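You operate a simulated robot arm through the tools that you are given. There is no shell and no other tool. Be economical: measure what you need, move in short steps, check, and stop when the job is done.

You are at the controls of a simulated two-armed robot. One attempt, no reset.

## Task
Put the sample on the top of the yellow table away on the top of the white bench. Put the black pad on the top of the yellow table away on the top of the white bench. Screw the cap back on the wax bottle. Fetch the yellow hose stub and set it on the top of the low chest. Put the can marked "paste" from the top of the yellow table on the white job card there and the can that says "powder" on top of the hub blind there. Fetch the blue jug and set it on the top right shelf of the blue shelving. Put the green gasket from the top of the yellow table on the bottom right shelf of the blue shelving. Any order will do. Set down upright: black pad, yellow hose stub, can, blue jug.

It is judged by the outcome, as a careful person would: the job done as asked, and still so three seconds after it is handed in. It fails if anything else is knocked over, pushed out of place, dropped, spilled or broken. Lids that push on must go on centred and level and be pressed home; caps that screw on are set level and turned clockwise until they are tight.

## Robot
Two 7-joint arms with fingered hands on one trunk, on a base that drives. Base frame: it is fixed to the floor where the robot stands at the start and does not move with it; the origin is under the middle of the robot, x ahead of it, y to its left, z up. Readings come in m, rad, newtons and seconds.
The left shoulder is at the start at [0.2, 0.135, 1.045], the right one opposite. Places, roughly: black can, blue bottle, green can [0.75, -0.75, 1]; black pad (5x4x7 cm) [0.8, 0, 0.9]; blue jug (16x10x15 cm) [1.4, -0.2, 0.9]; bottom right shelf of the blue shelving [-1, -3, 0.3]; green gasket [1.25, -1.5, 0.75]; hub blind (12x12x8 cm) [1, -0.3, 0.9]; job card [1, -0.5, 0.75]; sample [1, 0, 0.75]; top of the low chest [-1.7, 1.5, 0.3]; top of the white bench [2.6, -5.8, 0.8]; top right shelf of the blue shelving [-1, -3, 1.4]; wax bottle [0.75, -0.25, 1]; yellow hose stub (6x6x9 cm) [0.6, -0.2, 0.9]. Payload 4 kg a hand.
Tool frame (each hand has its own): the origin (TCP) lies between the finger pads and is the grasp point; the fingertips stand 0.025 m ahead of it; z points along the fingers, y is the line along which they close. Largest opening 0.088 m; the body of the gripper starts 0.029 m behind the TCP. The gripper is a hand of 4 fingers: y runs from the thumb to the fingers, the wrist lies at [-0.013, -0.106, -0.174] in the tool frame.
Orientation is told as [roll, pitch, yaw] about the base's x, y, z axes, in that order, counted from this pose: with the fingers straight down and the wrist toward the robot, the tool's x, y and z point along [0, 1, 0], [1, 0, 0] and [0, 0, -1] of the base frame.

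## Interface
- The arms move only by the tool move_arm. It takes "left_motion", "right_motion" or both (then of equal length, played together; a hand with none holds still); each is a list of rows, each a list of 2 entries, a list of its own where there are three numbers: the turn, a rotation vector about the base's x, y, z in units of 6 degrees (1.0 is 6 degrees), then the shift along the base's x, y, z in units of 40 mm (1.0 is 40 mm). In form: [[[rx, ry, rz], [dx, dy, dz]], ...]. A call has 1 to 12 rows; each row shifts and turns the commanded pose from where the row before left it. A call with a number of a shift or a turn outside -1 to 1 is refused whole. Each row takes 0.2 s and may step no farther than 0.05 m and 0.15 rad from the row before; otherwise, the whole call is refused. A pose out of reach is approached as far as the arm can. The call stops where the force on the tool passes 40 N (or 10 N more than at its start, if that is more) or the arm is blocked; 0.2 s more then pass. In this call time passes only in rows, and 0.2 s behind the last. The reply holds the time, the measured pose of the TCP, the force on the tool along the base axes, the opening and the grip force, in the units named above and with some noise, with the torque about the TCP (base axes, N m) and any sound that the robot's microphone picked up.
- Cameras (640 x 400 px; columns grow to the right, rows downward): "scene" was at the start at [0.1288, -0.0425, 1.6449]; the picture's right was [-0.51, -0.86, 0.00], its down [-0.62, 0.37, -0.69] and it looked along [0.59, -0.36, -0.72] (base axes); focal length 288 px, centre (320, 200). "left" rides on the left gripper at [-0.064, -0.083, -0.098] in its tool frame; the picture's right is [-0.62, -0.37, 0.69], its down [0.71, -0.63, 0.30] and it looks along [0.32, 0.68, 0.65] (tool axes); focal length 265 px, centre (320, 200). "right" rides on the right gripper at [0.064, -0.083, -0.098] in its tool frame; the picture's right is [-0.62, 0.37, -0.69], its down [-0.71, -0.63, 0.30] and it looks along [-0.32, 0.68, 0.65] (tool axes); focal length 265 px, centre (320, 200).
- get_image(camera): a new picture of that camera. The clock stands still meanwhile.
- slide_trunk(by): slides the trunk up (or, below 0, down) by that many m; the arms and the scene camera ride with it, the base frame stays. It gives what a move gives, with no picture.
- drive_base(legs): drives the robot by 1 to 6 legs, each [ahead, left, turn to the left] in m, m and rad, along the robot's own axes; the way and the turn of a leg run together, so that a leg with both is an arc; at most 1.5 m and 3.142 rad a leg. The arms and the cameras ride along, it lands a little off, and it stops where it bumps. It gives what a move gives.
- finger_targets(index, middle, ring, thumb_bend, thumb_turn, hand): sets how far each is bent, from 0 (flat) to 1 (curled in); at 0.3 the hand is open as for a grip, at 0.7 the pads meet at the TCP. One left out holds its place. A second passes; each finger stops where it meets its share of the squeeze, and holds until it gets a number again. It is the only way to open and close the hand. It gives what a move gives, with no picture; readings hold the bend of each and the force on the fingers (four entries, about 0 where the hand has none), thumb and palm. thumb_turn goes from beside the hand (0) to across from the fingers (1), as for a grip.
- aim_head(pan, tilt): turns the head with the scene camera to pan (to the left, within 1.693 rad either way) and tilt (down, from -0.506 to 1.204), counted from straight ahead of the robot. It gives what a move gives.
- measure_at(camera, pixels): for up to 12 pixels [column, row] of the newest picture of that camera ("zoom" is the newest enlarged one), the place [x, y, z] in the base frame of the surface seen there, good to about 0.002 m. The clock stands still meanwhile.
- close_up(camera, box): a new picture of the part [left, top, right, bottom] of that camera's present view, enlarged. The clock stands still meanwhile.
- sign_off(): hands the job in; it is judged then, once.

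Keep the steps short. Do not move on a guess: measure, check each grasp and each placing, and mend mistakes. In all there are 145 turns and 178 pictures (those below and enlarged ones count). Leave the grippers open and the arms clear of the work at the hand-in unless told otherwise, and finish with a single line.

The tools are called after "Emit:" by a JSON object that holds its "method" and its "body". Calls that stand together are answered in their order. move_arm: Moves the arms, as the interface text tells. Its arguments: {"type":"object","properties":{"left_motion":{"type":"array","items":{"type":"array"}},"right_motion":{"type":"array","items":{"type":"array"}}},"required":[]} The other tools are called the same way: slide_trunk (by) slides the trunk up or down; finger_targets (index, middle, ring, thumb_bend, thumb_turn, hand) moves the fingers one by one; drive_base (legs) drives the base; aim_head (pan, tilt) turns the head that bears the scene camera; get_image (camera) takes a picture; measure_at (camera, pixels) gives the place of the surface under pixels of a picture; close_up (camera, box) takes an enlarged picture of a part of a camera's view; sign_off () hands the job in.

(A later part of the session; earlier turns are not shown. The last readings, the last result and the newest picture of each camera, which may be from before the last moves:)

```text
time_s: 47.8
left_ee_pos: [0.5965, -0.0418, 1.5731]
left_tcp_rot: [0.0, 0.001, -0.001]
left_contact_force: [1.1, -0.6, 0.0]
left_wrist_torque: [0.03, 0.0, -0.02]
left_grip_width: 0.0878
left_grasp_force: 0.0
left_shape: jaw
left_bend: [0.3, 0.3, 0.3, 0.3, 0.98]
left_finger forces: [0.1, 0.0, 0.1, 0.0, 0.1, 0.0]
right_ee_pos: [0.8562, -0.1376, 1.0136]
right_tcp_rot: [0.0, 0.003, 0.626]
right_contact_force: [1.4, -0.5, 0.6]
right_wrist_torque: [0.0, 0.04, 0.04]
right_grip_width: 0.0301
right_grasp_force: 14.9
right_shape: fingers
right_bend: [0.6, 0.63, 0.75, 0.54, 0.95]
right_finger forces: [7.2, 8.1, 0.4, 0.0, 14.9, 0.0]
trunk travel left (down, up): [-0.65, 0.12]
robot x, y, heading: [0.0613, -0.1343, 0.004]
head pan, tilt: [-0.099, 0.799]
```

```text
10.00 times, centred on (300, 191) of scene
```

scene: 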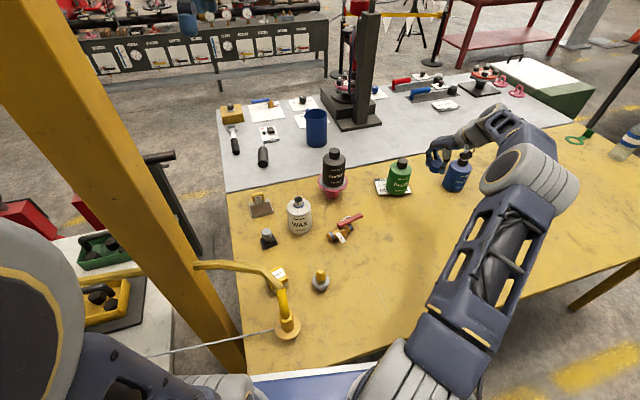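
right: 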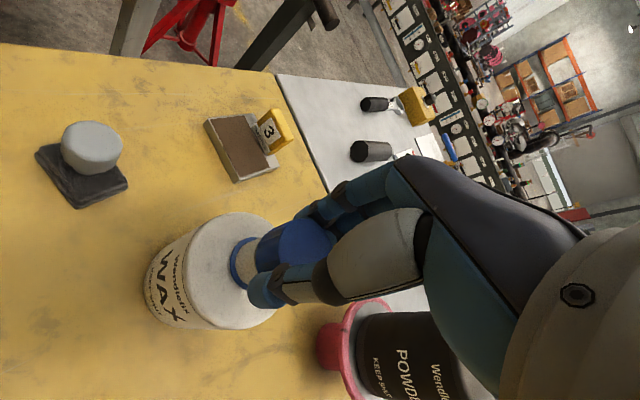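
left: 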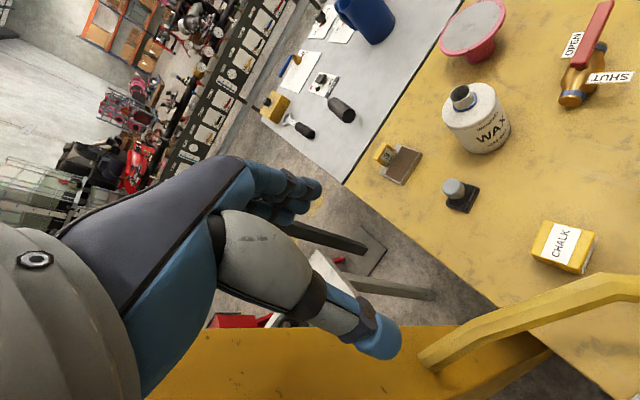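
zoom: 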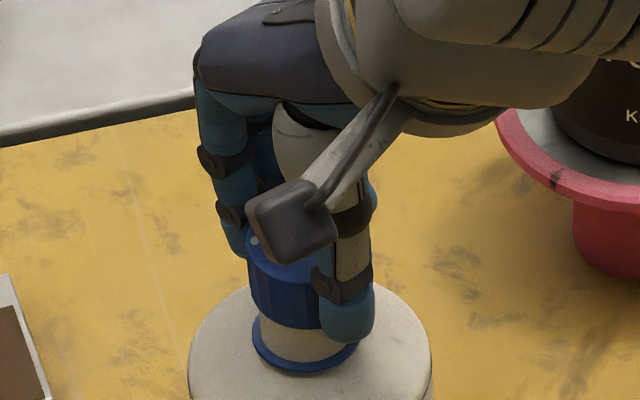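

No push-back yet; continue down 4 mm.

Emit:
{"method": "move_arm", "body": {"right_motion": [[[0, 0, 0], [0, 0, -0.04]], [[0, 0, 0], [0, 0, -0.03]], [[0, 0, 0], [0, 0, -0.03]]]}}

```text
time_s: 48.6
left_ee_pos: [0.5963, -0.0405, 1.574]
left_tcp_rot: [0.0, 0.001, 0.0]
left_contact_force: [0.7, 0.3, 0.3]
left_wrist_torque: [0.01, 0.0, -0.01]
left_grip_width: 0.0875
left_grasp_force: 0.0
left_shape: jaw
left_bend: [0.3, 0.3, 0.3, 0.3, 0.98]
left_finger forces: [0.0, 0.0, 0.0, 0.1, 0.0, 0.0]
right_ee_pos: [0.8571, -0.1371, 1.0095]
right_tcp_rot: [0.0, 0.0, 0.626]
right_contact_force: [-0.3, 0.1, -0.4]
right_wrist_torque: [-0.02, 0.03, -0.02]
right_grip_width: 0.0301
right_grasp_force: 15.3
right_shape: fingers
right_bend: [0.6, 0.63, 0.75, 0.54, 0.95]
right_finger forces: [7.2, 8.1, 0.6, 0.0, 14.9, 0.0]
trunk travel left (down, up): [-0.65, 0.12]
robot x, y, heading: [0.0606, -0.135, 0.001]
head pan, tilt: [-0.099, 0.799]
```

Emit:
{"method": "move_arm", "body": {"right_motion": [[[0, 0, 0], [0, 0, -0.04]], [[0, 0, 0], [0, 0, -0.04]], [[0, 0, 0], [0, 0, -0.04]]]}}

Emit:
{"method": "close_up", "body": {"camera": "scene", "box": [268, 171, 332, 211]}}

```text
time_s: 49.4
left_ee_pos: [0.5965, -0.0418, 1.5724]
left_tcp_rot: [0.001, 0.0, -0.001]
left_contact_force: [0.2, -0.5, 0.3]
left_wrist_torque: [-0.01, -0.03, -0.02]
left_grip_width: 0.0876
left_grasp_force: 0.1
left_shape: jaw
left_bend: [0.3, 0.3, 0.3, 0.3, 0.98]
left_finger forces: [0.1, 0.0, 0.1, 0.1, 0.1, 0.1]
right_ee_pos: [0.8572, -0.1371, 1.0044]
right_tcp_rot: [0.0, -0.001, 0.628]
right_contact_force: [1.1, -0.7, 0.0]
right_wrist_torque: [-0.01, 0.0, 0.0]
right_grip_width: 0.0303
right_grasp_force: 15.4
right_shape: fingers
right_bend: [0.6, 0.63, 0.75, 0.54, 0.95]
right_finger forces: [7.3, 8.1, 0.5, 0.0, 14.9, 0.0]
trunk travel left (down, up): [-0.65, 0.12]
robot x, y, heading: [0.062, -0.1337, -0.003]
head pan, tilt: [-0.099, 0.799]
```

```text
10.00 times, centred on (300, 191) of scene
```

zoom: 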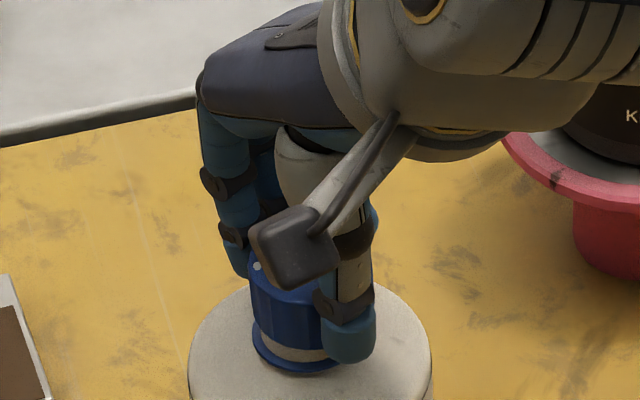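

Emit:
{"method": "move_arm", "body": {"right_motion": [[[0, 0, 0], [0, 0, -0.04]], [[0, 0, 0], [0, 0, -0.03]], [[0, 0, 0], [0, 0, -0.03]]]}}

```text
time_s: 50.2
left_ee_pos: [0.5964, -0.0413, 1.5741]
left_tcp_rot: [0.0, -0.001, -0.002]
left_contact_force: [0.7, 0.1, 0.3]
left_wrist_torque: [-0.03, 0.01, 0.01]
left_grip_width: 0.0876
left_grasp_force: 0.1
left_shape: jaw
left_bend: [0.3, 0.3, 0.3, 0.3, 0.98]
left_finger forces: [0.0, 0.1, 0.0, 0.1, 0.0, 0.1]
right_ee_pos: [0.8563, -0.1371, 1.0003]
right_tcp_rot: [0.0, -0.001, 0.627]
right_contact_force: [-0.6, 0.2, -1.1]
right_wrist_torque: [-0.04, 0.01, 0.0]
right_grip_width: 0.0301
right_grasp_force: 15.1
right_shape: fingers
right_bend: [0.6, 0.63, 0.75, 0.54, 0.95]
right_finger forces: [7.2, 8.1, 0.5, 0.1, 14.9, 0.1]
trunk travel left (down, up): [-0.65, 0.12]
robot x, y, heading: [0.0645, -0.1329, 0.001]
head pan, tilt: [-0.099, 0.799]
```

Emit:
{"method": "move_arm", "body": {"right_motion": [[[0, 0, 0], [0, 0, -0.03]], [[0, 0, 0], [0, 0, -0.03]], [[0, 0, 0], [0, 0, -0.03]]]}}

Emit:
{"method": "close_up", "body": {"camera": "scene", "box": [268, 171, 332, 211]}}

```text
time_s: 51.0
left_ee_pos: [0.5975, -0.0415, 1.5741]
left_tcp_rot: [0.0, 0.0, -0.001]
left_contact_force: [0.1, 0.1, -0.2]
left_wrist_torque: [-0.01, 0.02, 0.01]
left_grip_width: 0.0875
left_grasp_force: 0.1
left_shape: jaw
left_bend: [0.3, 0.3, 0.3, 0.3, 0.98]
left_finger forces: [0.0, 0.0, 0.0, 0.0, 0.0, 0.0]
right_ee_pos: [0.857, -0.1371, 0.9963]
right_tcp_rot: [0.0, 0.0, 0.629]
right_contact_force: [0.6, -0.4, -1.1]
right_wrist_torque: [0.01, -0.02, -0.01]
right_grip_width: 0.03
right_grasp_force: 15.5
right_shape: fingers
right_bend: [0.6, 0.63, 0.75, 0.54, 0.95]
right_finger forces: [7.3, 8.2, 0.5, 0.0, 14.8, 0.0]
trunk travel left (down, up): [-0.65, 0.12]
robot x, y, heading: [0.0613, -0.1369, 0.005]
head pan, tilt: [-0.099, 0.799]
```

```text
10.00 times, centred on (300, 191) of scene
```

zoom: 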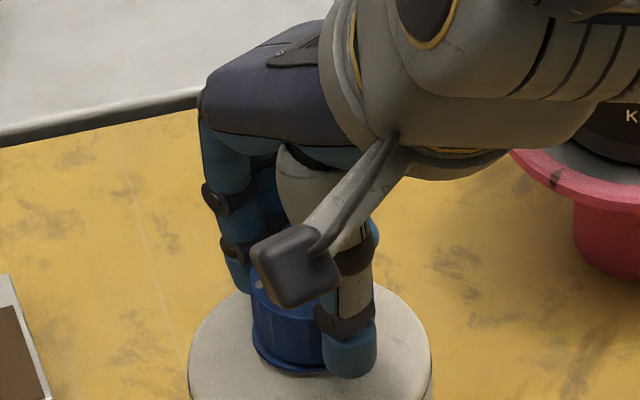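

Emit:
{"method": "move_arm", "body": {"right_motion": [[[0, 0, 0], [0, 0, -0.03]], [[0, 0, 0], [0, 0, -0.03]]]}}

```text
time_s: 51.6
left_ee_pos: [0.5957, -0.0417, 1.5735]
left_tcp_rot: [0.001, 0.0, -0.002]
left_contact_force: [-0.7, 0.0, 0.2]
left_wrist_torque: [-0.01, 0.02, -0.01]
left_grip_width: 0.0877
left_grasp_force: 0.1
left_shape: jaw
left_bend: [0.3, 0.3, 0.3, 0.3, 0.98]
left_finger forces: [0.1, 0.0, 0.1, 0.0, 0.0, 0.0]
right_ee_pos: [0.8572, -0.1366, 0.9953]
right_tcp_rot: [-0.001, 0.001, 0.626]
right_contact_force: [-0.4, 0.0, 3.0]
right_wrist_torque: [-0.03, 0.06, 0.04]
right_grip_width: 0.0301
right_grasp_force: 15.8
right_shape: fingers
right_bend: [0.6, 0.63, 0.75, 0.54, 0.95]
right_finger forces: [7.3, 7.9, 0.6, 0.0, 15.3, 0.0]
trunk travel left (down, up): [-0.65, 0.12]
robot x, y, heading: [0.0643, -0.132, -0.0]
head pan, tilt: [-0.099, 0.799]
```

Light contact (3 N): the cap sits on the neck. Now turn clockwise 72° about the cap's own axis with slight downward press, watching torque.

Emit:
{"method": "move_arm", "body": {"right_motion": [[[0, 0, -1], [0.004, -0.021, -0.01]], [[0, 0, -1], [0.002, -0.021, -0.01]], [[0, 0, -1], [0, -0.0215, -0.005]], [[0, 0, -1], [-0.0025, -0.021, -0.003]], [[0, 0, -1], [-0.005, -0.021, -0.003]], [[0, 0, -1], [-0.007, -0.02, -0.003]]]}}

Emit:
{"method": "close_up", "body": {"camera": "scene", "box": [252, 171, 348, 231]}}

```text
time_s: 53.0
left_ee_pos: [0.5959, -0.0417, 1.5736]
left_tcp_rot: [0.0, 0.002, -0.002]
left_contact_force: [0.8, 0.6, 0.0]
left_wrist_torque: [0.01, -0.02, -0.02]
left_grip_width: 0.0879
left_grasp_force: 0.0
left_shape: jaw
left_bend: [0.3, 0.3, 0.3, 0.3, 0.98]
left_finger forces: [0.0, 0.0, 0.1, 0.0, 0.1, 0.1]
right_ee_pos: [0.8562, -0.1422, 0.9946]
right_tcp_rot: [0.001, 0.001, -0.002]
right_contact_force: [-1.4, -1.6, 10.2]
right_wrist_torque: [0.06, 0.17, 0.09]
right_grip_width: 0.0298
right_grasp_force: 17.8
right_shape: fingers
right_bend: [0.6, 0.63, 0.75, 0.54, 0.96]
right_finger forces: [7.4, 7.7, 2.6, 0.0, 17.8, 0.0]
trunk travel left (down, up): [-0.65, 0.12]
robot x, y, heading: [0.0628, -0.1348, 0.001]
head pan, tilt: [-0.099, 0.799]
```

```text
6.67 times, centred on (300, 201) of scene
```

zoom: 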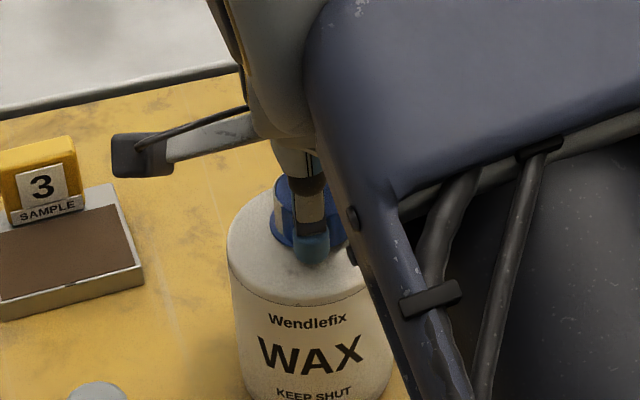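

Label on the bottle has not turned, so the cap turns on it; torque small (0.09 N m). Continue turning clockwise.

Emit:
{"method": "move_arm", "body": {"right_motion": [[[0, 0, -1], [-0.009, -0.0195, 0]], [[0, 0, -1], [-0.011, -0.0185, 0]], [[0, 0, -1], [-0.013, -0.017, 0]], [[0, 0, -1], [-0.0145, -0.016, 0]], [[0, 0, -1], [-0.016, -0.014, 0]], [[0, 0, -1], [-0.0175, -0.012, 0]]]}}

Emit:
{"method": "close_up", "body": {"camera": "scene", "box": [252, 171, 348, 231]}}

Emit:
{"method": "get_image", "body": {"camera": "right"}}

```text
time_s: 54.4
left_ee_pos: [0.5953, -0.0418, 1.5734]
left_tcp_rot: [0.0, -0.001, -0.002]
left_contact_force: [-0.2, 0.5, 0.0]
left_wrist_torque: [-0.01, -0.01, 0.0]
left_grip_width: 0.0874
left_grasp_force: 0.0
left_shape: jaw
left_bend: [0.3, 0.3, 0.3, 0.3, 0.98]
left_finger forces: [0.0, 0.0, 0.0, 0.0, 0.0, 0.1]
right_ee_pos: [0.8529, -0.1458, 0.9949]
right_tcp_rot: [0.001, -0.001, -0.63]
right_contact_force: [-1.9, -0.7, 10.9]
right_wrist_torque: [0.14, 0.1, 0.12]
right_grip_width: 0.0304
right_grasp_force: 18.4
right_shape: fingers
right_bend: [0.6, 0.63, 0.75, 0.54, 0.96]
right_finger forces: [7.7, 7.3, 3.7, 0.0, 18.3, 0.1]
trunk travel left (down, up): [-0.65, 0.12]
robot x, y, heading: [0.0583, -0.1327, 0.003]
head pan, tilt: [-0.099, 0.799]
```

```text
6.67 times, centred on (300, 201) of scene
```

zoom: 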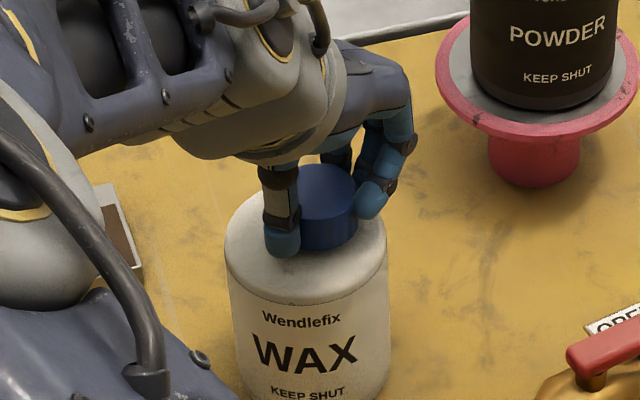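

```text
119 pictures are left
```

right: 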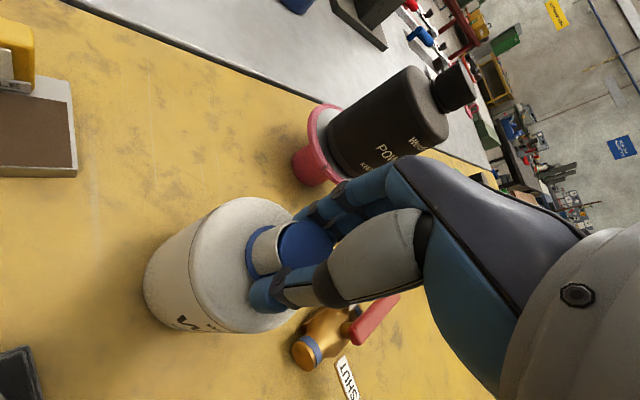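

Emit:
{"method": "close_up", "body": {"camera": "right", "box": [192, 190, 352, 290]}}

Emit:
{"method": "close_up", "body": {"camera": "scene", "box": [280, 185, 320, 210]}}

```text
4.00 times, centred on (272, 240) of right
```

zoom: 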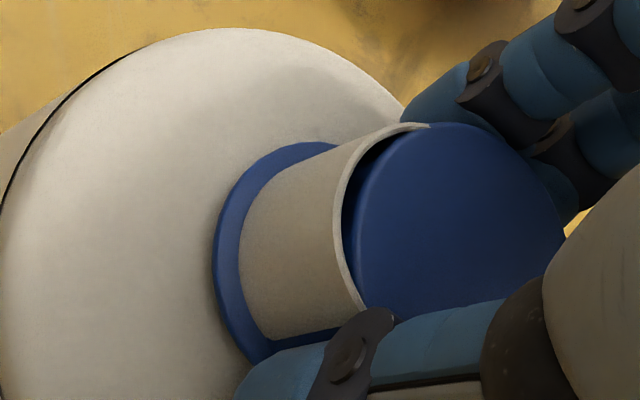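

```text
16.00 times, centred on (300, 198) of scene
```

zoom: 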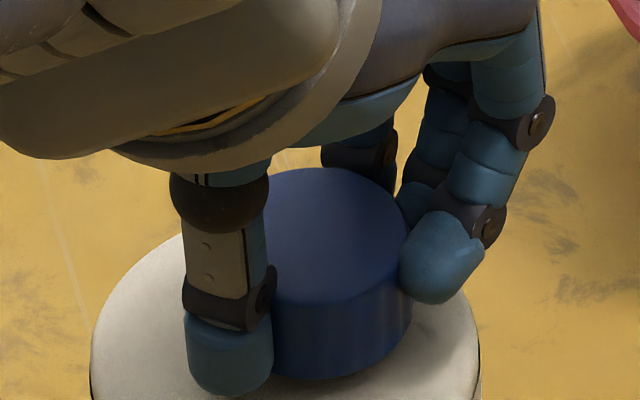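

The cap is off-centre: the neck wall sticks out on one side of it. I'll measure cap rim and neck ring to correct this.

Emit:
{"method": "measure_at", "body": {"camera": "zoom", "pixels": [[290, 195], [330, 190], [370, 200], [395, 230], [350, 270], [300, 300], [340, 375], [380, 360], [405, 320], [280, 340], [340, 230], [300, 240]]}}

Emit:
{"method": "get_image", "body": {"camera": "right"}}

Emit:
{"method": "measure_at", "body": {"camera": "right", "pixels": [[247, 235], [247, 255], [255, 233], [262, 270], [276, 230], [285, 222], [300, 224], [283, 245], [310, 222], [322, 230], [330, 240], [331, 248]]}}

```text
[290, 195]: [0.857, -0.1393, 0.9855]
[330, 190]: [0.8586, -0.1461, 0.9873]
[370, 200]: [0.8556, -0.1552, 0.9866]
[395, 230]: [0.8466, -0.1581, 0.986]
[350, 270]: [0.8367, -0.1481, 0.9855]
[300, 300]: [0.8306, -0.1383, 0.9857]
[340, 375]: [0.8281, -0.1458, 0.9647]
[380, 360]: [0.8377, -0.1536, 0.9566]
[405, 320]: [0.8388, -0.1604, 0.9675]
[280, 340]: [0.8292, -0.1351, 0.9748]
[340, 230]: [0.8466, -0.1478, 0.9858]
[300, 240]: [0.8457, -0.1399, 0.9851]
```

```text
116 pictures are left
```

right: 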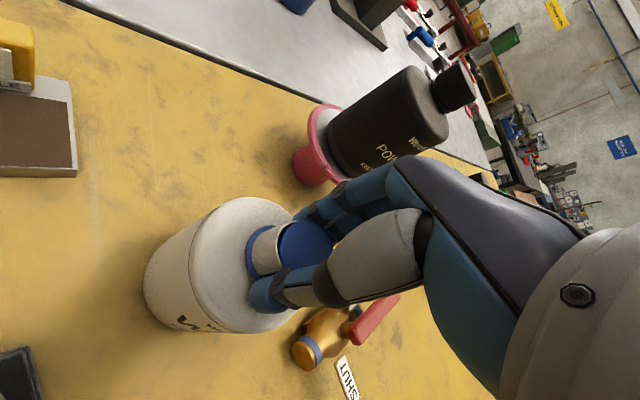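

```text
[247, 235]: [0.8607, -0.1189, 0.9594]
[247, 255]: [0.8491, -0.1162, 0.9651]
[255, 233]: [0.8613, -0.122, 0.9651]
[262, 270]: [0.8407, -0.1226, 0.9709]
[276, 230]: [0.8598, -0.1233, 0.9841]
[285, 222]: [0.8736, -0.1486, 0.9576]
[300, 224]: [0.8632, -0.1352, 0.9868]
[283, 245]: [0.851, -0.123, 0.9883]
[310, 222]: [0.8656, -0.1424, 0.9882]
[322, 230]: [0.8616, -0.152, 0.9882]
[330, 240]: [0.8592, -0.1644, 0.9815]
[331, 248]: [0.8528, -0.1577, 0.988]
```

I'll lift the cap 30 mm clear of the neck and measure it well in this attitude.

Emit:
{"method": "move_arm", "body": {"right_motion": [[[0, 0, 0], [0, 0, 0.4]], [[0, 0, 0], [0, 0, 0.4]], [[0, 0, 0], [0, 0, 0.2]], [[0, 0, 0], [0, 0, 0]]]}}

Emit:
{"method": "close_up", "body": {"camera": "right", "box": [192, 190, 352, 290]}}

Emit:
{"method": "close_up", "body": {"camera": "scene", "box": [268, 176, 332, 216]}}

```text
time_s: 55.4
left_ee_pos: [0.5956, -0.0417, 1.5734]
left_tcp_rot: [-0.001, -0.001, -0.002]
left_contact_force: [-0.5, 0.6, 0.3]
left_wrist_torque: [0.02, -0.01, 0.0]
left_grip_width: 0.0878
left_grasp_force: 0.0
left_shape: jaw
left_bend: [0.3, 0.3, 0.3, 0.3, 0.98]
left_finger forces: [0.1, 0.1, 0.1, 0.0, 0.0, 0.1]
right_ee_pos: [0.8538, -0.1458, 1.0339]
right_tcp_rot: [0.0, 0.001, -0.629]
right_contact_force: [-0.4, 0.2, 0.3]
right_wrist_torque: [0.0, -0.01, 0.0]
right_grip_width: 0.0302
right_grasp_force: 15.7
right_shape: fingers
right_bend: [0.6, 0.63, 0.75, 0.54, 0.95]
right_finger forces: [7.5, 7.7, 0.9, 0.1, 14.9, 0.0]
trunk travel left (down, up): [-0.65, 0.12]
robot x, y, heading: [0.0634, -0.1318, 0.004]
head pan, tilt: [-0.099, 0.799]
```

```text
4.00 times, centred on (272, 240) of right
```

zoom: 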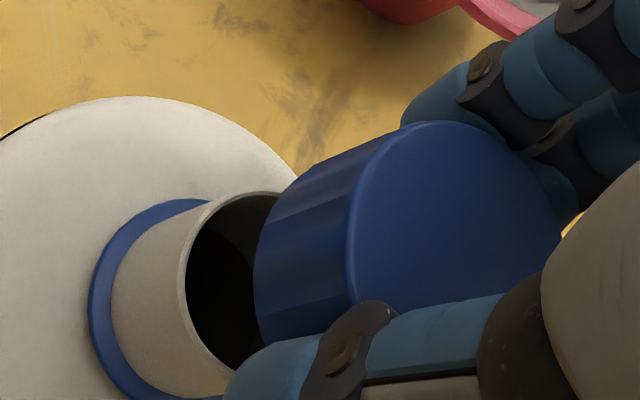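

```text
10.00 times, centred on (300, 196) of scene
```

zoom: 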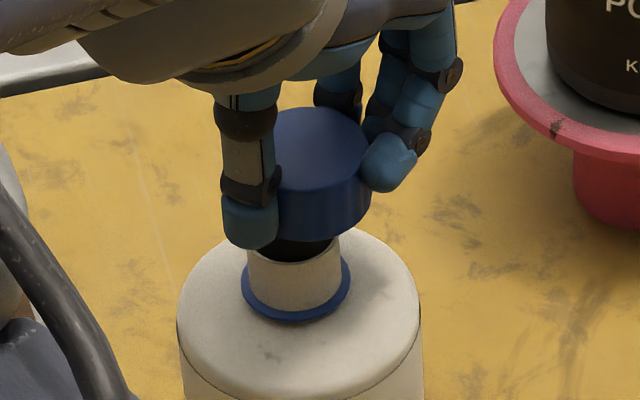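

Emit:
{"method": "measure_at", "body": {"camera": "zoom", "pixels": [[320, 110], [316, 185], [366, 152], [350, 125], [285, 122], [350, 180], [322, 232], [252, 268], [338, 255], [296, 285], [255, 295], [335, 290]]}}

Emit:
{"method": "get_image", "body": {"camera": "right"}}

Emit:
{"method": "measure_at", "body": {"camera": "right", "pixels": [[281, 235], [281, 245], [281, 258], [286, 228], [292, 222], [300, 221], [308, 221], [315, 224], [322, 230], [328, 238], [330, 246], [240, 255]]}}

```text
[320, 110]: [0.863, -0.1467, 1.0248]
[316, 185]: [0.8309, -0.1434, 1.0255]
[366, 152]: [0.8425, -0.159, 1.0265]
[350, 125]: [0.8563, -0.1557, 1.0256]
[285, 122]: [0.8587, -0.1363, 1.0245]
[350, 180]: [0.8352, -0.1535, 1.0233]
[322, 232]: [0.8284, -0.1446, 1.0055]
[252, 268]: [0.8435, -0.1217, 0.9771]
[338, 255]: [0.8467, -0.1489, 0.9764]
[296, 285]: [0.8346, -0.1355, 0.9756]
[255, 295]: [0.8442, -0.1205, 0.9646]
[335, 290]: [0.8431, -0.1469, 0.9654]
```

```text
113 pictures are left
```

right: 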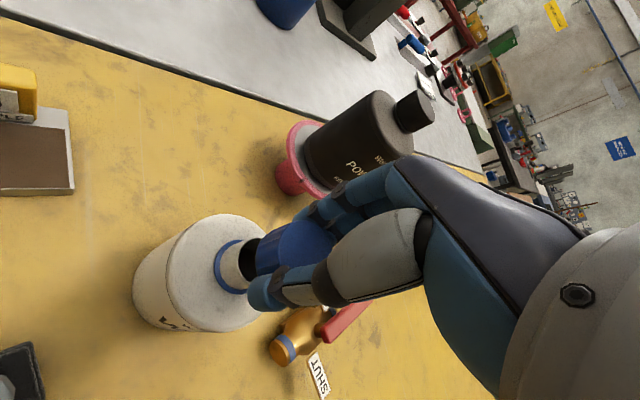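

```text
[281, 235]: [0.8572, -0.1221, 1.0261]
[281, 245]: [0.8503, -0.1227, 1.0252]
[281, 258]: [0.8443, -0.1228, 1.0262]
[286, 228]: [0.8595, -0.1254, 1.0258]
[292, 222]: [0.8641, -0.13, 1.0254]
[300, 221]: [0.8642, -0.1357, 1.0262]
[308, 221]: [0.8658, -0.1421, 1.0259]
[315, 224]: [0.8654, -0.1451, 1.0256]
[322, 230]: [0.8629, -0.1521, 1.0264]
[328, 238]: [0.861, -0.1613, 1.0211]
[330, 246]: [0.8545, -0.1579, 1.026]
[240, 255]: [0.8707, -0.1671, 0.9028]
```

Cap centre is (0.8475,-0.1405), neck centre now (0.849,-0.1355). I'll turn the hand back counter-clockwise to yaw +60° (cap lifted) and centre it over the neck, giving a long clockwise stroke.

Emit:
{"method": "move_arm", "body": {"right_motion": [[[0, 0, 1], [0, 0, 0]], [[0, 0, 1], [0, 0.03, 0]], [[0, 0, 1], [0, 0.03, 0]], [[0, 0, 1], [0, 0.03, 0]], [[0, 0, 1], [0, 0.03, 0]], [[0, 0, 1], [0, 0.03, 0]], [[0, 0, 1], [0, 0.03, 0]], [[0, 0, 1], [0, 0.03, 0]], [[0, 0, 1], [0, 0.03, 0]], [[0, 0, 1], [0, 0.03, 0]], [[0, 0, 1], [0, 0.03, 0]], [[0, 0, 1], [0, 0.03, 0]]]}}

Emit:
{"method": "move_arm", "body": {"right_motion": [[[0, 0, 1], [0, 0.03, 0]], [[0, 0, 1], [0, 0.03, 0]], [[0, 0, 1], [0, 0.03, 0]], [[0, 0, 1], [0, 0, 0]], [[0, 0, 0], [0, 0, 0]]]}}

Emit:
{"method": "close_up", "body": {"camera": "right", "box": [192, 190, 352, 290]}}

Emit:
{"method": "measure_at", "body": {"camera": "zoom", "pixels": [[356, 180], [352, 220], [358, 265], [376, 152], [400, 128], [432, 124], [464, 124], [492, 136], [520, 160], [545, 195], [552, 225], [330, 190]]}}

Emit:
{"method": "close_up", "body": {"camera": "scene", "box": [268, 176, 332, 216]}}

```text
time_s: 58.0
left_ee_pos: [0.5959, -0.0414, 1.5727]
left_tcp_rot: [-0.001, -0.001, 0.0]
left_contact_force: [-0.4, -0.1, 0.1]
left_wrist_torque: [-0.01, -0.04, -0.01]
left_grip_width: 0.0878
left_grasp_force: 0.1
left_shape: jaw
left_bend: [0.3, 0.3, 0.3, 0.3, 0.98]
left_finger forces: [0.0, 0.0, 0.0, 0.1, 0.1, 0.0]
right_ee_pos: [0.8526, -0.1316, 1.034]
right_tcp_rot: [-0.001, 0.002, 0.631]
right_contact_force: [0.7, 0.1, 0.5]
right_wrist_torque: [0.0, 0.0, 0.02]
right_grip_width: 0.0302
right_grasp_force: 14.8
right_shape: fingers
right_bend: [0.6, 0.63, 0.75, 0.54, 0.95]
right_finger forces: [7.2, 7.8, 0.9, 0.1, 14.5, 0.0]
trunk travel left (down, up): [-0.65, 0.12]
robot x, y, heading: [0.0573, -0.1365, 0.0]
head pan, tilt: [-0.099, 0.799]
```

```text
time_s: 59.2
left_ee_pos: [0.5965, -0.0421, 1.5757]
left_tcp_rot: [0.001, 0.001, -0.001]
left_contact_force: [0.3, -1.1, 0.2]
left_wrist_torque: [0.02, 0.01, -0.02]
left_grip_width: 0.0877
left_grasp_force: 0.0
left_shape: jaw
left_bend: [0.3, 0.3, 0.3, 0.3, 0.98]
left_finger forces: [0.1, 0.0, 0.0, 0.1, 0.1, 0.1]
right_ee_pos: [0.8542, -0.1288, 1.0333]
right_tcp_rot: [0.0, 0.0, 1.048]
right_contact_force: [-0.4, -0.5, -0.2]
right_wrist_torque: [0.01, -0.02, 0.0]
right_grip_width: 0.0303
right_grasp_force: 15.2
right_shape: fingers
right_bend: [0.6, 0.63, 0.75, 0.54, 0.95]
right_finger forces: [7.2, 7.9, 0.7, 0.0, 14.4, 0.0]
trunk travel left (down, up): [-0.65, 0.12]
robot x, y, heading: [0.0592, -0.134, 0.004]
head pan, tilt: [-0.099, 0.799]
```

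```text
4.00 times, centred on (272, 240) of right
```

zoom: 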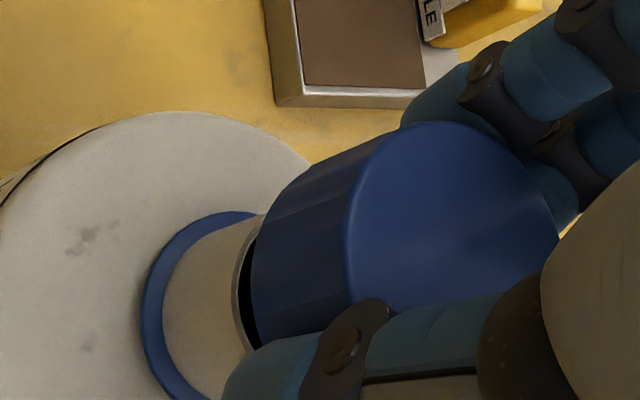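

```text
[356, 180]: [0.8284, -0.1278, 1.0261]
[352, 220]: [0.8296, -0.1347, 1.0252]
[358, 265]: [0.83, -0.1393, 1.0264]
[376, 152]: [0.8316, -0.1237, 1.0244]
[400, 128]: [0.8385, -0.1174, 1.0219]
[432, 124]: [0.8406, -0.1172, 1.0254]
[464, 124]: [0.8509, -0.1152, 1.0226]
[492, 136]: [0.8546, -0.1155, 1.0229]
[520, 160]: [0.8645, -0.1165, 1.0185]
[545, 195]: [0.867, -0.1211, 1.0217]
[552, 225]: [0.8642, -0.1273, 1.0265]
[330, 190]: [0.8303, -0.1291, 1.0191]
```

```text
10.00 times, centred on (300, 196) of scene
```

zoom: 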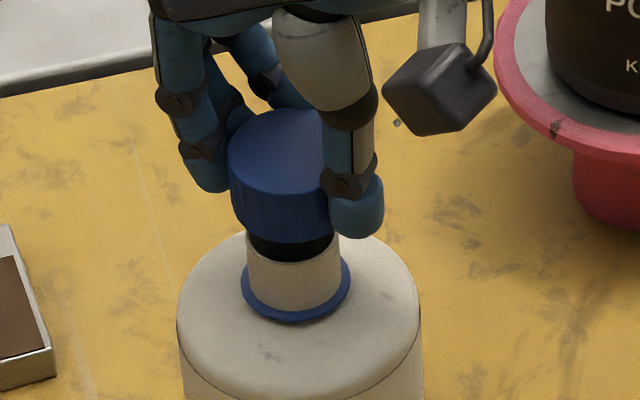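

Emit:
{"method": "measure_at", "body": {"camera": "zoom", "pixels": [[232, 155], [234, 200], [255, 232], [275, 238], [295, 238], [315, 232], [280, 112], [285, 188], [252, 268], [338, 260], [295, 290], [270, 285]]}}

```text
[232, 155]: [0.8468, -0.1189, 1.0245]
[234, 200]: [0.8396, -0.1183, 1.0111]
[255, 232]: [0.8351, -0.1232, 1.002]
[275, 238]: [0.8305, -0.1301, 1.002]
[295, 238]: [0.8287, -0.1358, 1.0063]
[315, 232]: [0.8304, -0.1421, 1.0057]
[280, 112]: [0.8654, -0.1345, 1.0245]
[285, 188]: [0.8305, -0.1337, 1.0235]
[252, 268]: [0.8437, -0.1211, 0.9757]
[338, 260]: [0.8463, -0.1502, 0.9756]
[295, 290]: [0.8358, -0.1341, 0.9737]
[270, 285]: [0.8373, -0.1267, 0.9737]
```

Cap (0.8475,-0.136) is centred over the neck (0.849,-0.1357). Lower to seat.

Emit:
{"method": "move_arm", "body": {"right_motion": [[[0, 0, 0], [0.02, 0, -0.4]], [[0, 0, 0], [0, 0, -0.3]], [[0, 0, 0], [0, 0, -0.2]], [[0, 0, 0], [0, 0, -0.04]], [[0, 0, 0], [0, 0, -0.03]]]}}

Emit:
{"method": "close_up", "body": {"camera": "right", "box": [192, 190, 352, 290]}}

```text
time_s: 60.4
left_ee_pos: [0.5953, -0.0412, 1.5736]
left_tcp_rot: [-0.002, -0.001, 0.0]
left_contact_force: [0.2, -0.4, 0.9]
left_wrist_torque: [-0.01, 0.0, 0.0]
left_grip_width: 0.0878
left_grasp_force: 0.0
left_shape: jaw
left_bend: [0.3, 0.3, 0.3, 0.3, 0.98]
left_finger forces: [0.0, 0.0, 0.1, 0.0, 0.1, 0.1]
right_ee_pos: [0.8541, -0.128, 0.9976]
right_tcp_rot: [-0.003, -0.002, 1.047]
right_contact_force: [3.7, 3.8, 20.2]
right_wrist_torque: [-0.09, 0.08, -0.01]
right_grip_width: 0.0298
right_grasp_force: 19.1
right_shape: fingers
right_bend: [0.6, 0.63, 0.75, 0.55, 0.95]
right_finger forces: [9.2, 10.5, 1.4, 0.1, 17.0, 0.1]
trunk travel left (down, up): [-0.65, 0.12]
robot x, y, heading: [0.0582, -0.1368, 0.0]
head pan, tilt: [-0.099, 0.799]
```

```text
4.00 times, centred on (272, 240) of right
```

zoom: 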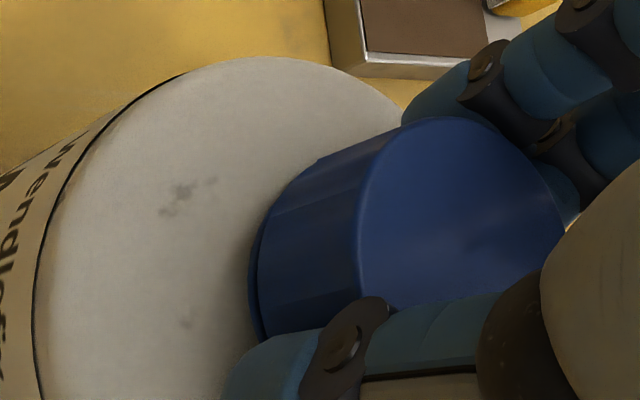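

Now the cap seats neatly on the blue ring, 20 N down. Turn clockwise about its axis.

Emit:
{"method": "move_arm", "body": {"right_motion": [[[0, 0, -1], [0.017, -0.016, 0]], [[0, 0, -1], [0.0155, -0.018, 0]], [[0, 0, -1], [0.0135, -0.019, 0]], [[0, 0, -1], [0.0115, -0.0205, 0]], [[0, 0, -1], [0.009, -0.022, 0]], [[0, 0, -1], [0.007, -0.0225, 0]], [[0, 0, -1], [0.0045, -0.023, 0]], [[0, 0, -1], [0.002, -0.0235, 0]]]}}

Emit:
{"method": "close_up", "body": {"camera": "right", "box": [192, 190, 352, 290]}}

Emit:
{"method": "close_up", "body": {"camera": "scene", "box": [252, 171, 348, 231]}}

```text
time_s: 62.2
left_ee_pos: [0.5962, -0.0426, 1.5736]
left_tcp_rot: [0.0, -0.001, -0.003]
left_contact_force: [-0.4, -0.3, 0.4]
left_wrist_torque: [-0.01, 0.0, -0.01]
left_grip_width: 0.0877
left_grasp_force: 0.0
left_shape: jaw
left_bend: [0.3, 0.3, 0.3, 0.3, 0.98]
left_finger forces: [0.0, 0.0, 0.1, 0.0, 0.0, 0.0]
right_ee_pos: [0.8571, -0.135, 0.9967]
right_tcp_rot: [-0.002, -0.002, 0.206]
right_contact_force: [3.4, 6.7, 23.9]
right_wrist_torque: [0.15, 0.15, 0.0]
right_grip_width: 0.03
right_grasp_force: 18.2
right_shape: fingers
right_bend: [0.59, 0.63, 0.75, 0.56, 0.94]
right_finger forces: [10.3, 8.3, 0.2, 0.0, 17.9, 0.0]
trunk travel left (down, up): [-0.65, 0.12]
robot x, y, heading: [0.0621, -0.135, 0.002]
head pan, tilt: [-0.099, 0.799]
```

```text
4.00 times, centred on (272, 240) of right
```

zoom: 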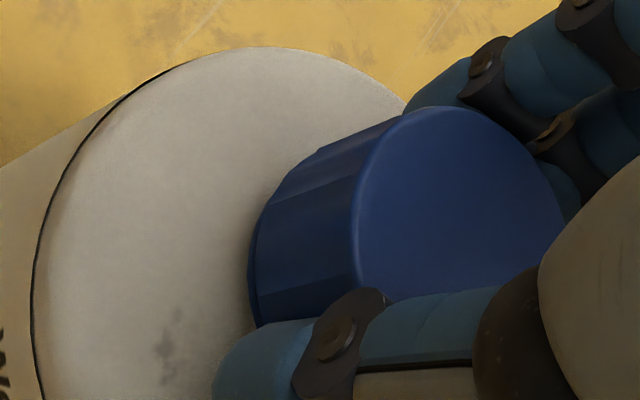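

```text
6.67 times, centred on (300, 201) of scene
```

zoom: 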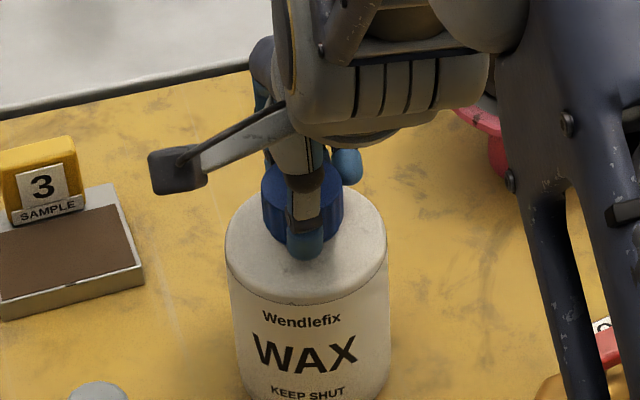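

Turning freely, bottle stays put. Side force shows I push a little to −y; I'll ease that while continuing clockwise.

Emit:
{"method": "move_arm", "body": {"right_motion": [[[0, 0, -1], [-0.02, 0, 0]], [[0, 0, -1], [-0.013, -0.005, 0]], [[0, 0, -1], [-0.005, -0.022, 0]], [[0, 0, -1], [-0.008, -0.022, 0]], [[0, 0, -1], [-0.01, -0.021, 0]], [[0, 0, -1], [-0.012, -0.02, 0]], [[0, 0, -1], [-0.014, -0.019, 0]], [[0, 0, -1], [-0.016, -0.017, 0]]]}}

Emit:
{"method": "close_up", "body": {"camera": "scene", "box": [252, 171, 348, 231]}}

```text
time_s: 64.0
left_ee_pos: [0.5954, -0.0414, 1.5744]
left_tcp_rot: [-0.001, 0.0, -0.002]
left_contact_force: [-0.1, 0.3, 0.9]
left_wrist_torque: [0.0, 0.0, -0.01]
left_grip_width: 0.0878
left_grasp_force: 0.1
left_shape: jaw
left_bend: [0.3, 0.3, 0.3, 0.3, 0.98]
left_finger forces: [0.0, 0.1, 0.1, 0.1, 0.0, 0.0]
right_ee_pos: [0.8535, -0.1412, 0.9963]
right_tcp_rot: [0.002, -0.003, -0.63]
right_contact_force: [4.5, 5.5, 20.1]
right_wrist_torque: [0.23, 0.0, -0.03]
right_grip_width: 0.03
right_grasp_force: 18.6
right_shape: fingers
right_bend: [0.59, 0.63, 0.75, 0.56, 0.93]
right_finger forces: [9.3, 7.9, 0.1, 0.1, 19.1, 0.1]
trunk travel left (down, up): [-0.65, 0.12]
robot x, y, heading: [0.0636, -0.1339, -0.003]
head pan, tilt: [-0.099, 0.799]
```

```text
6.67 times, centred on (300, 201) of scene
```

zoom: 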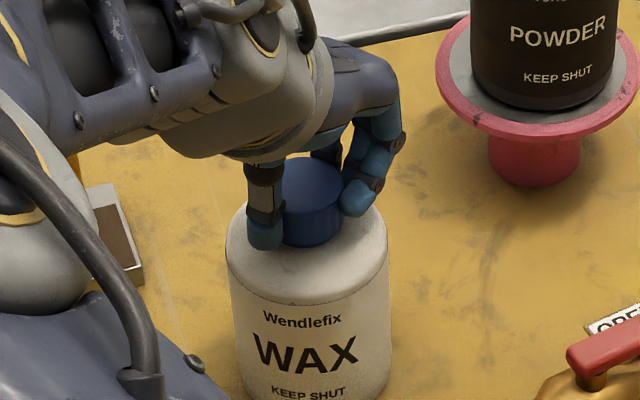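

Turned 96°, not tight yet. Release, check how the cap sits, then swing back for another stroke.

Emit:
{"method": "finger_targets", "body": {"hand": "right", "index": 0.3, "middle": 0.3, "ring": 0.3, "thumb_bend": 0.3}}

Emit:
{"method": "close_up", "body": {"camera": "scene", "box": [268, 176, 332, 216]}}

Emit:
{"method": "measure_at", "body": {"camera": "zoom", "pixels": [[250, 180], [252, 160], [340, 170], [338, 150], [295, 135], [296, 200], [296, 225], [320, 140], [270, 140], [296, 160], [335, 210], [258, 215]]}}

```text
time_s: 65.0
left_ee_pos: [0.5967, -0.0425, 1.5732]
left_tcp_rot: [0.0, 0.001, -0.001]
left_contact_force: [-1.0, 0.1, 0.6]
left_wrist_torque: [0.03, 0.02, -0.03]
left_grip_width: 0.0877
left_grasp_force: 0.0
left_shape: jaw
left_bend: [0.3, 0.3, 0.3, 0.3, 0.98]
left_finger forces: [0.1, 0.0, 0.0, 0.1, 0.0, 0.0]
right_ee_pos: [0.853, -0.1409, 0.9935]
right_tcp_rot: [0.001, -0.001, -0.629]
right_contact_force: [0.1, 0.5, -0.3]
right_wrist_torque: [0.04, 0.0, 0.0]
right_grip_width: 0.0845
right_grasp_force: 0.1
right_shape: fingers
right_bend: [0.3, 0.3, 0.3, 0.3, 0.97]
right_finger forces: [0.1, 0.0, 0.0, 0.0, 0.0, 0.1]
trunk travel left (down, up): [-0.65, 0.12]
robot x, y, heading: [0.062, -0.1351, 0.005]
head pan, tilt: [-0.099, 0.799]
```

```text
10.00 times, centred on (300, 196) of scene
```

zoom: 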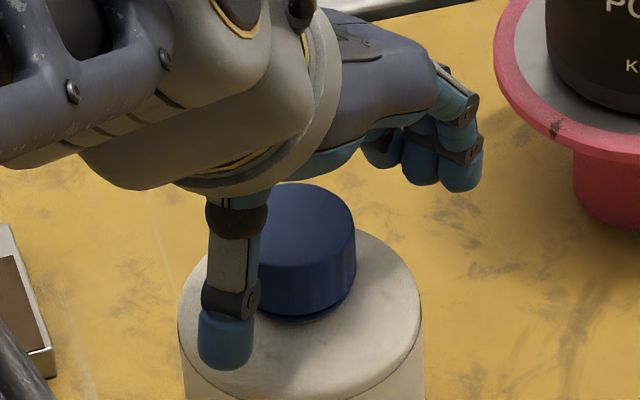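

```text
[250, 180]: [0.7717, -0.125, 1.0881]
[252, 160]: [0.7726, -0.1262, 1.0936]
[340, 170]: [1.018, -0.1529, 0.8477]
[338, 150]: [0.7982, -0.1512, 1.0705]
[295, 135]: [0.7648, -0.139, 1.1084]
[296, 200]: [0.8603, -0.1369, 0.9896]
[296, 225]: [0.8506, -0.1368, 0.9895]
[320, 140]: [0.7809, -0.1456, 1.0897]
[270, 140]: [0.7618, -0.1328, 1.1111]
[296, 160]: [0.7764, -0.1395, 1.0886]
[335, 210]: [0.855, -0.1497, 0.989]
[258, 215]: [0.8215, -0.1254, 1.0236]
```

The cap sits level on the neck. Swing the open hand back +96° around it.

Emit:
{"method": "move_arm", "body": {"right_motion": [[[0, 0, 1], [0.002, 0.019, 0.02]], [[0, 0, 1], [0.002, 0.019, 0.02]], [[0, 0, 1], [0.002, 0.019, 0.02]], [[0, 0, 1], [0.002, 0.019, 0]], [[0, 0, 1], [0.002, 0.019, 0]], [[0, 0, 1], [0.002, 0.019, 0]], [[0, 0, 1], [0.002, 0.019, 0]], [[0, 0, 1], [0.002, 0.019, 0]], [[0, 0, 1], [0.002, 0.019, 0]], [[0, 0, 1], [0.002, 0.019, 0]], [[0, 0, 1], [0.002, 0.019, 0]], [[0, 0, 1], [0.002, 0.019, 0]]]}}

Emit:
{"method": "move_arm", "body": {"right_motion": [[[0, 0, 1], [0.002, 0.019, 0]], [[0, 0, 1], [0.002, 0.019, 0]], [[0, 0, 1], [0.002, 0.019, 0]], [[0, 0, 1], [0.002, 0.019, 0]]]}}

Emit:
{"method": "get_image", "body": {"camera": "right"}}

Emit:
{"method": "close_up", "body": {"camera": "scene", "box": [268, 176, 332, 216]}}

```text
time_s: 67.6
left_ee_pos: [0.5963, -0.0413, 1.5734]
left_tcp_rot: [0.0, 0.001, 0.0]
left_contact_force: [-0.6, -0.3, 0.8]
left_wrist_torque: [-0.01, 0.03, 0.01]
left_grip_width: 0.0877
left_grasp_force: 0.2
left_shape: jaw
left_bend: [0.3, 0.3, 0.3, 0.3, 0.98]
left_finger forces: [0.1, 0.0, 0.1, 0.1, 0.1, 0.1]
right_ee_pos: [0.8532, -0.1315, 0.9985]
right_tcp_rot: [-0.002, 0.0, 0.631]
right_contact_force: [-0.4, 0.1, -0.2]
right_wrist_torque: [0.0, 0.0, 0.02]
right_grip_width: 0.0843
right_grasp_force: 0.1
right_shape: fingers
right_bend: [0.3, 0.3, 0.3, 0.3, 0.97]
right_finger forces: [0.0, 0.0, 0.0, 0.1, 0.0, 0.0]
trunk travel left (down, up): [-0.65, 0.12]
robot x, y, heading: [0.0611, -0.1332, -0.005]
head pan, tilt: [-0.099, 0.799]
```

```text
time_s: 68.6
left_ee_pos: [0.5954, -0.0416, 1.5746]
left_tcp_rot: [-0.002, 0.002, -0.001]
left_contact_force: [-0.2, -0.3, -1.0]
left_wrist_torque: [-0.02, -0.05, -0.02]
left_grip_width: 0.0877
left_grasp_force: 0.2
left_shape: jaw
left_bend: [0.3, 0.3, 0.3, 0.3, 0.98]
left_finger forces: [0.1, 0.1, 0.0, 0.0, 0.0, 0.0]
right_ee_pos: [0.8551, -0.1276, 0.9968]
right_tcp_rot: [0.0, 0.0, 1.05]
right_contact_force: [-0.5, 0.3, 0.5]
right_wrist_torque: [0.01, -0.03, 0.01]
right_grip_width: 0.0845
right_grasp_force: 0.1
right_shape: fingers
right_bend: [0.3, 0.3, 0.3, 0.3, 0.97]
right_finger forces: [0.0, 0.0, 0.0, 0.0, 0.0, 0.0]
trunk travel left (down, up): [-0.65, 0.12]
robot x, y, heading: [0.0583, -0.1391, -0.002]
head pan, tilt: [-0.099, 0.799]
```

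```text
105 pictures are left
```

right: 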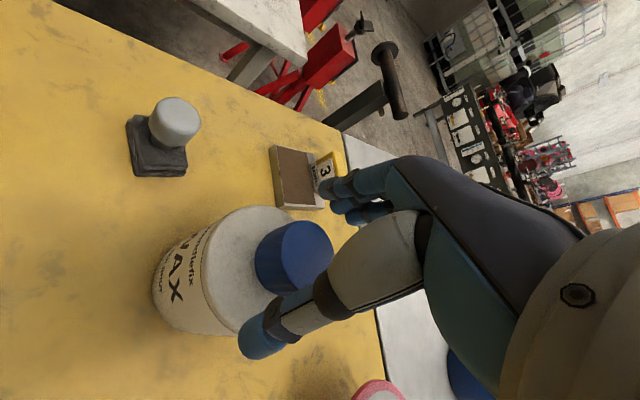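

```text
10.00 times, centred on (300, 196) of scene
```

zoom: 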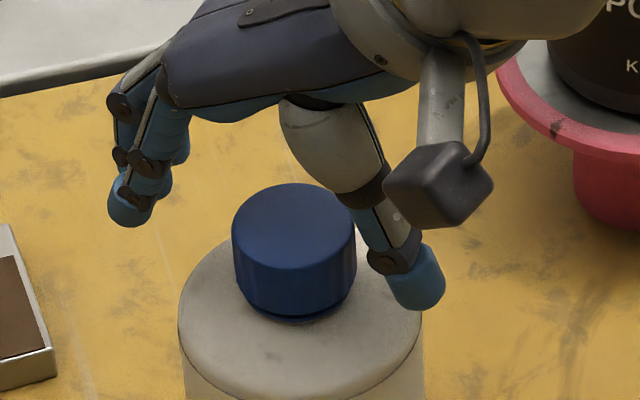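

Emit:
{"method": "measure_at", "body": {"camera": "zoom", "pixels": [[236, 235], [352, 235], [292, 188], [292, 262], [292, 290], [292, 312]]}}

Emit:
{"method": "finger_targets", "body": {"hand": "right", "index": 0.75, "middle": 0.75, "ring": 0.75, "thumb_bend": 0.75}}

```text
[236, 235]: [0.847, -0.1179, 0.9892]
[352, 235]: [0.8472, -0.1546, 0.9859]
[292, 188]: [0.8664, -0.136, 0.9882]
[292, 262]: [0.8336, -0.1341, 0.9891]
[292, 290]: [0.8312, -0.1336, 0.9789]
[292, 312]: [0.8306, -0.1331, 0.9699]
```

```text
time_s: 69.6
left_ee_pos: [0.5966, -0.0428, 1.5742]
left_tcp_rot: [0.0, -0.001, -0.002]
left_contact_force: [-0.4, -0.2, 0.1]
left_wrist_torque: [0.01, 0.01, -0.01]
left_grip_width: 0.0877
left_grasp_force: 0.0
left_shape: jaw
left_bend: [0.3, 0.3, 0.3, 0.3, 0.98]
left_finger forces: [0.1, 0.0, 0.1, 0.1, 0.0, 0.0]
right_ee_pos: [0.8549, -0.1278, 0.9965]
right_tcp_rot: [0.0, -0.002, 1.049]
right_contact_force: [-0.8, 0.0, -1.6]
right_wrist_torque: [0.09, -0.06, 0.01]
right_grip_width: 0.0307
right_grasp_force: 15.0
right_shape: fingers
right_bend: [0.58, 0.62, 0.75, 0.55, 0.95]
right_finger forces: [7.7, 7.2, 0.1, 0.0, 15.2, 0.0]
trunk travel left (down, up): [-0.65, 0.12]
robot x, y, heading: [0.0615, -0.1368, 0.002]
head pan, tilt: [-0.099, 0.799]
```

Cap centre (0.849,-0.1363), grip 15 N and no side load. Second clockwise stroke with a light press.

Emit:
{"method": "move_arm", "body": {"right_motion": [[[0, 0, -1], [0.019, -0.016, -0.03]], [[0, 0, -1], [0.017, -0.018, -0.03]], [[0, 0, -1], [0.015, -0.019, -0.02]], [[0, 0, -1], [0.0125, -0.021, 0]], [[0, 0, -1], [0.01, -0.022, 0]], [[0, 0, -1], [0.0075, -0.0235, 0]], [[0, 0, -1], [0.005, -0.024, 0]], [[0, 0, -1], [0.0025, -0.024, 0]], [[0, 0, -1], [0, -0.0245, 0]], [[0, 0, -1], [-0.0025, -0.0245, 0]], [[0, 0, -1], [-0.005, -0.024, 0]], [[0, 0, -1], [-0.0075, -0.0235, 0]]]}}

Emit:
{"method": "move_arm", "body": {"right_motion": [[[0, 0, -1], [-0.01, -0.0225, 0]], [[0, 0, -1], [-0.0125, -0.021, 0]], [[0, 0, -1], [-0.015, -0.02, 0]], [[0, 0, -1], [-0.017, -0.018, 0]]]}}

Emit:
{"method": "close_up", "body": {"camera": "scene", "box": [252, 171, 348, 231]}}

```text
time_s: 72.2
left_ee_pos: [0.5955, -0.0419, 1.5739]
left_tcp_rot: [-0.001, 0.0, -0.002]
left_contact_force: [0.2, 0.7, 0.4]
left_wrist_torque: [0.04, 0.03, -0.02]
left_grip_width: 0.0878
left_grasp_force: 0.0
left_shape: jaw
left_bend: [0.3, 0.3, 0.3, 0.3, 0.98]
left_finger forces: [0.0, 0.1, 0.0, 0.1, 0.0, 0.0]
right_ee_pos: [0.8592, -0.138, 0.9934]
right_tcp_rot: [0.0, -0.002, -0.214]
right_contact_force: [2.3, 2.7, 9.9]
right_wrist_torque: [0.07, -0.12, 0.05]
right_grip_width: 0.0309
right_grasp_force: 16.2
right_shape: fingers
right_bend: [0.58, 0.63, 0.75, 0.56, 0.95]
right_finger forces: [8.9, 7.4, 0.0, 0.0, 16.3, 0.1]
trunk travel left (down, up): [-0.65, 0.12]
robot x, y, heading: [0.0608, -0.1332, -0.003]
head pan, tilt: [-0.099, 0.799]
```

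```text
time_s: 73.2
left_ee_pos: [0.5973, -0.0414, 1.5739]
left_tcp_rot: [-0.001, -0.001, -0.001]
left_contact_force: [-0.3, -0.3, -0.2]
left_wrist_torque: [0.03, 0.02, -0.02]
left_grip_width: 0.0875
left_grasp_force: 0.1
left_shape: jaw
left_bend: [0.3, 0.3, 0.3, 0.3, 0.98]
left_finger forces: [0.1, 0.0, 0.0, 0.0, 0.0, 0.1]
right_ee_pos: [0.8555, -0.1423, 0.9934]
right_tcp_rot: [0.002, 0.002, -0.631]
right_contact_force: [1.1, 4.4, 12.6]
right_wrist_torque: [0.09, -0.03, 0.02]
right_grip_width: 0.0311
right_grasp_force: 16.8
right_shape: fingers
right_bend: [0.58, 0.63, 0.75, 0.56, 0.94]
right_finger forces: [8.2, 6.5, 0.0, 0.0, 17.6, 0.0]
trunk travel left (down, up): [-0.65, 0.12]
robot x, y, heading: [0.0587, -0.1316, -0.001]
head pan, tilt: [-0.099, 0.799]
```

```text
6.67 times, centred on (300, 201) of scene
```

zoom: 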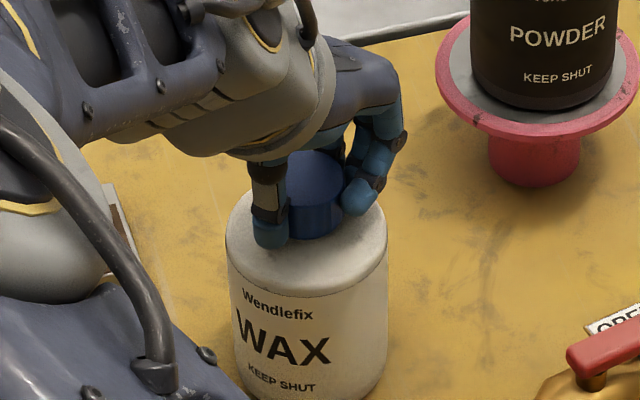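

The label has now turned ~20° with the cap: the cap has come tight on the bottle. I'll press harder (~30 N, so the bottle is held by friction) and turn a bit more to be sure it's tight.

Emit:
{"method": "move_arm", "body": {"right_motion": [[[0, 0, 0], [0, 0, -0.04]], [[0, 0, 0], [0, 0, -0.02]], [[0, 0, -0.7], [-0.012, -0.012, 0]], [[0, 0, -0.7], [-0.013, -0.011, 0]], [[0, 0, -0.7], [-0.014, -0.01, 0]], [[0, 0, -0.7], [-0.015, -0.009, 0]]]}}

Emit:
{"method": "close_up", "body": {"camera": "scene", "box": [252, 171, 348, 231]}}

```text
time_s: 74.6
left_ee_pos: [0.5952, -0.0417, 1.5754]
left_tcp_rot: [-0.001, -0.001, -0.002]
left_contact_force: [0.1, -0.3, 0.2]
left_wrist_torque: [0.01, -0.05, 0.02]
left_grip_width: 0.0875
left_grasp_force: 0.1
left_shape: jaw
left_bend: [0.3, 0.3, 0.3, 0.3, 0.98]
left_finger forces: [0.1, 0.0, 0.0, 0.0, 0.0, 0.0]
right_ee_pos: [0.8547, -0.1428, 0.9917]
right_tcp_rot: [0.002, -0.001, -0.924]
right_contact_force: [3.4, 6.0, 23.0]
right_wrist_torque: [0.24, -0.06, 0.01]
right_grip_width: 0.031
right_grasp_force: 17.0
right_shape: fingers
right_bend: [0.59, 0.64, 0.75, 0.56, 0.94]
right_finger forces: [7.9, 6.0, 0.0, 0.0, 18.8, 0.0]
trunk travel left (down, up): [-0.65, 0.12]
robot x, y, heading: [0.0629, -0.1323, 0.005]
head pan, tilt: [-0.099, 0.799]
```

```text
6.67 times, centred on (300, 201) of scene
```

zoom: 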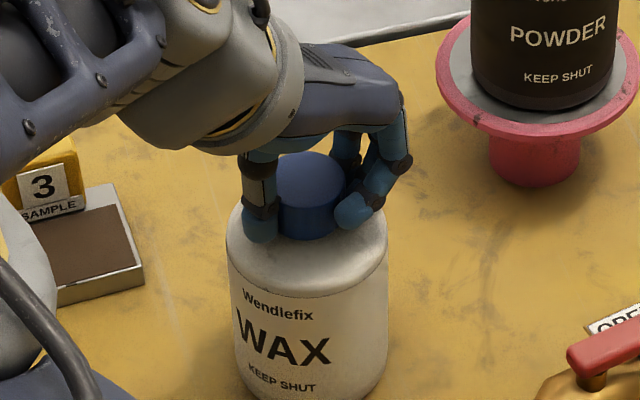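

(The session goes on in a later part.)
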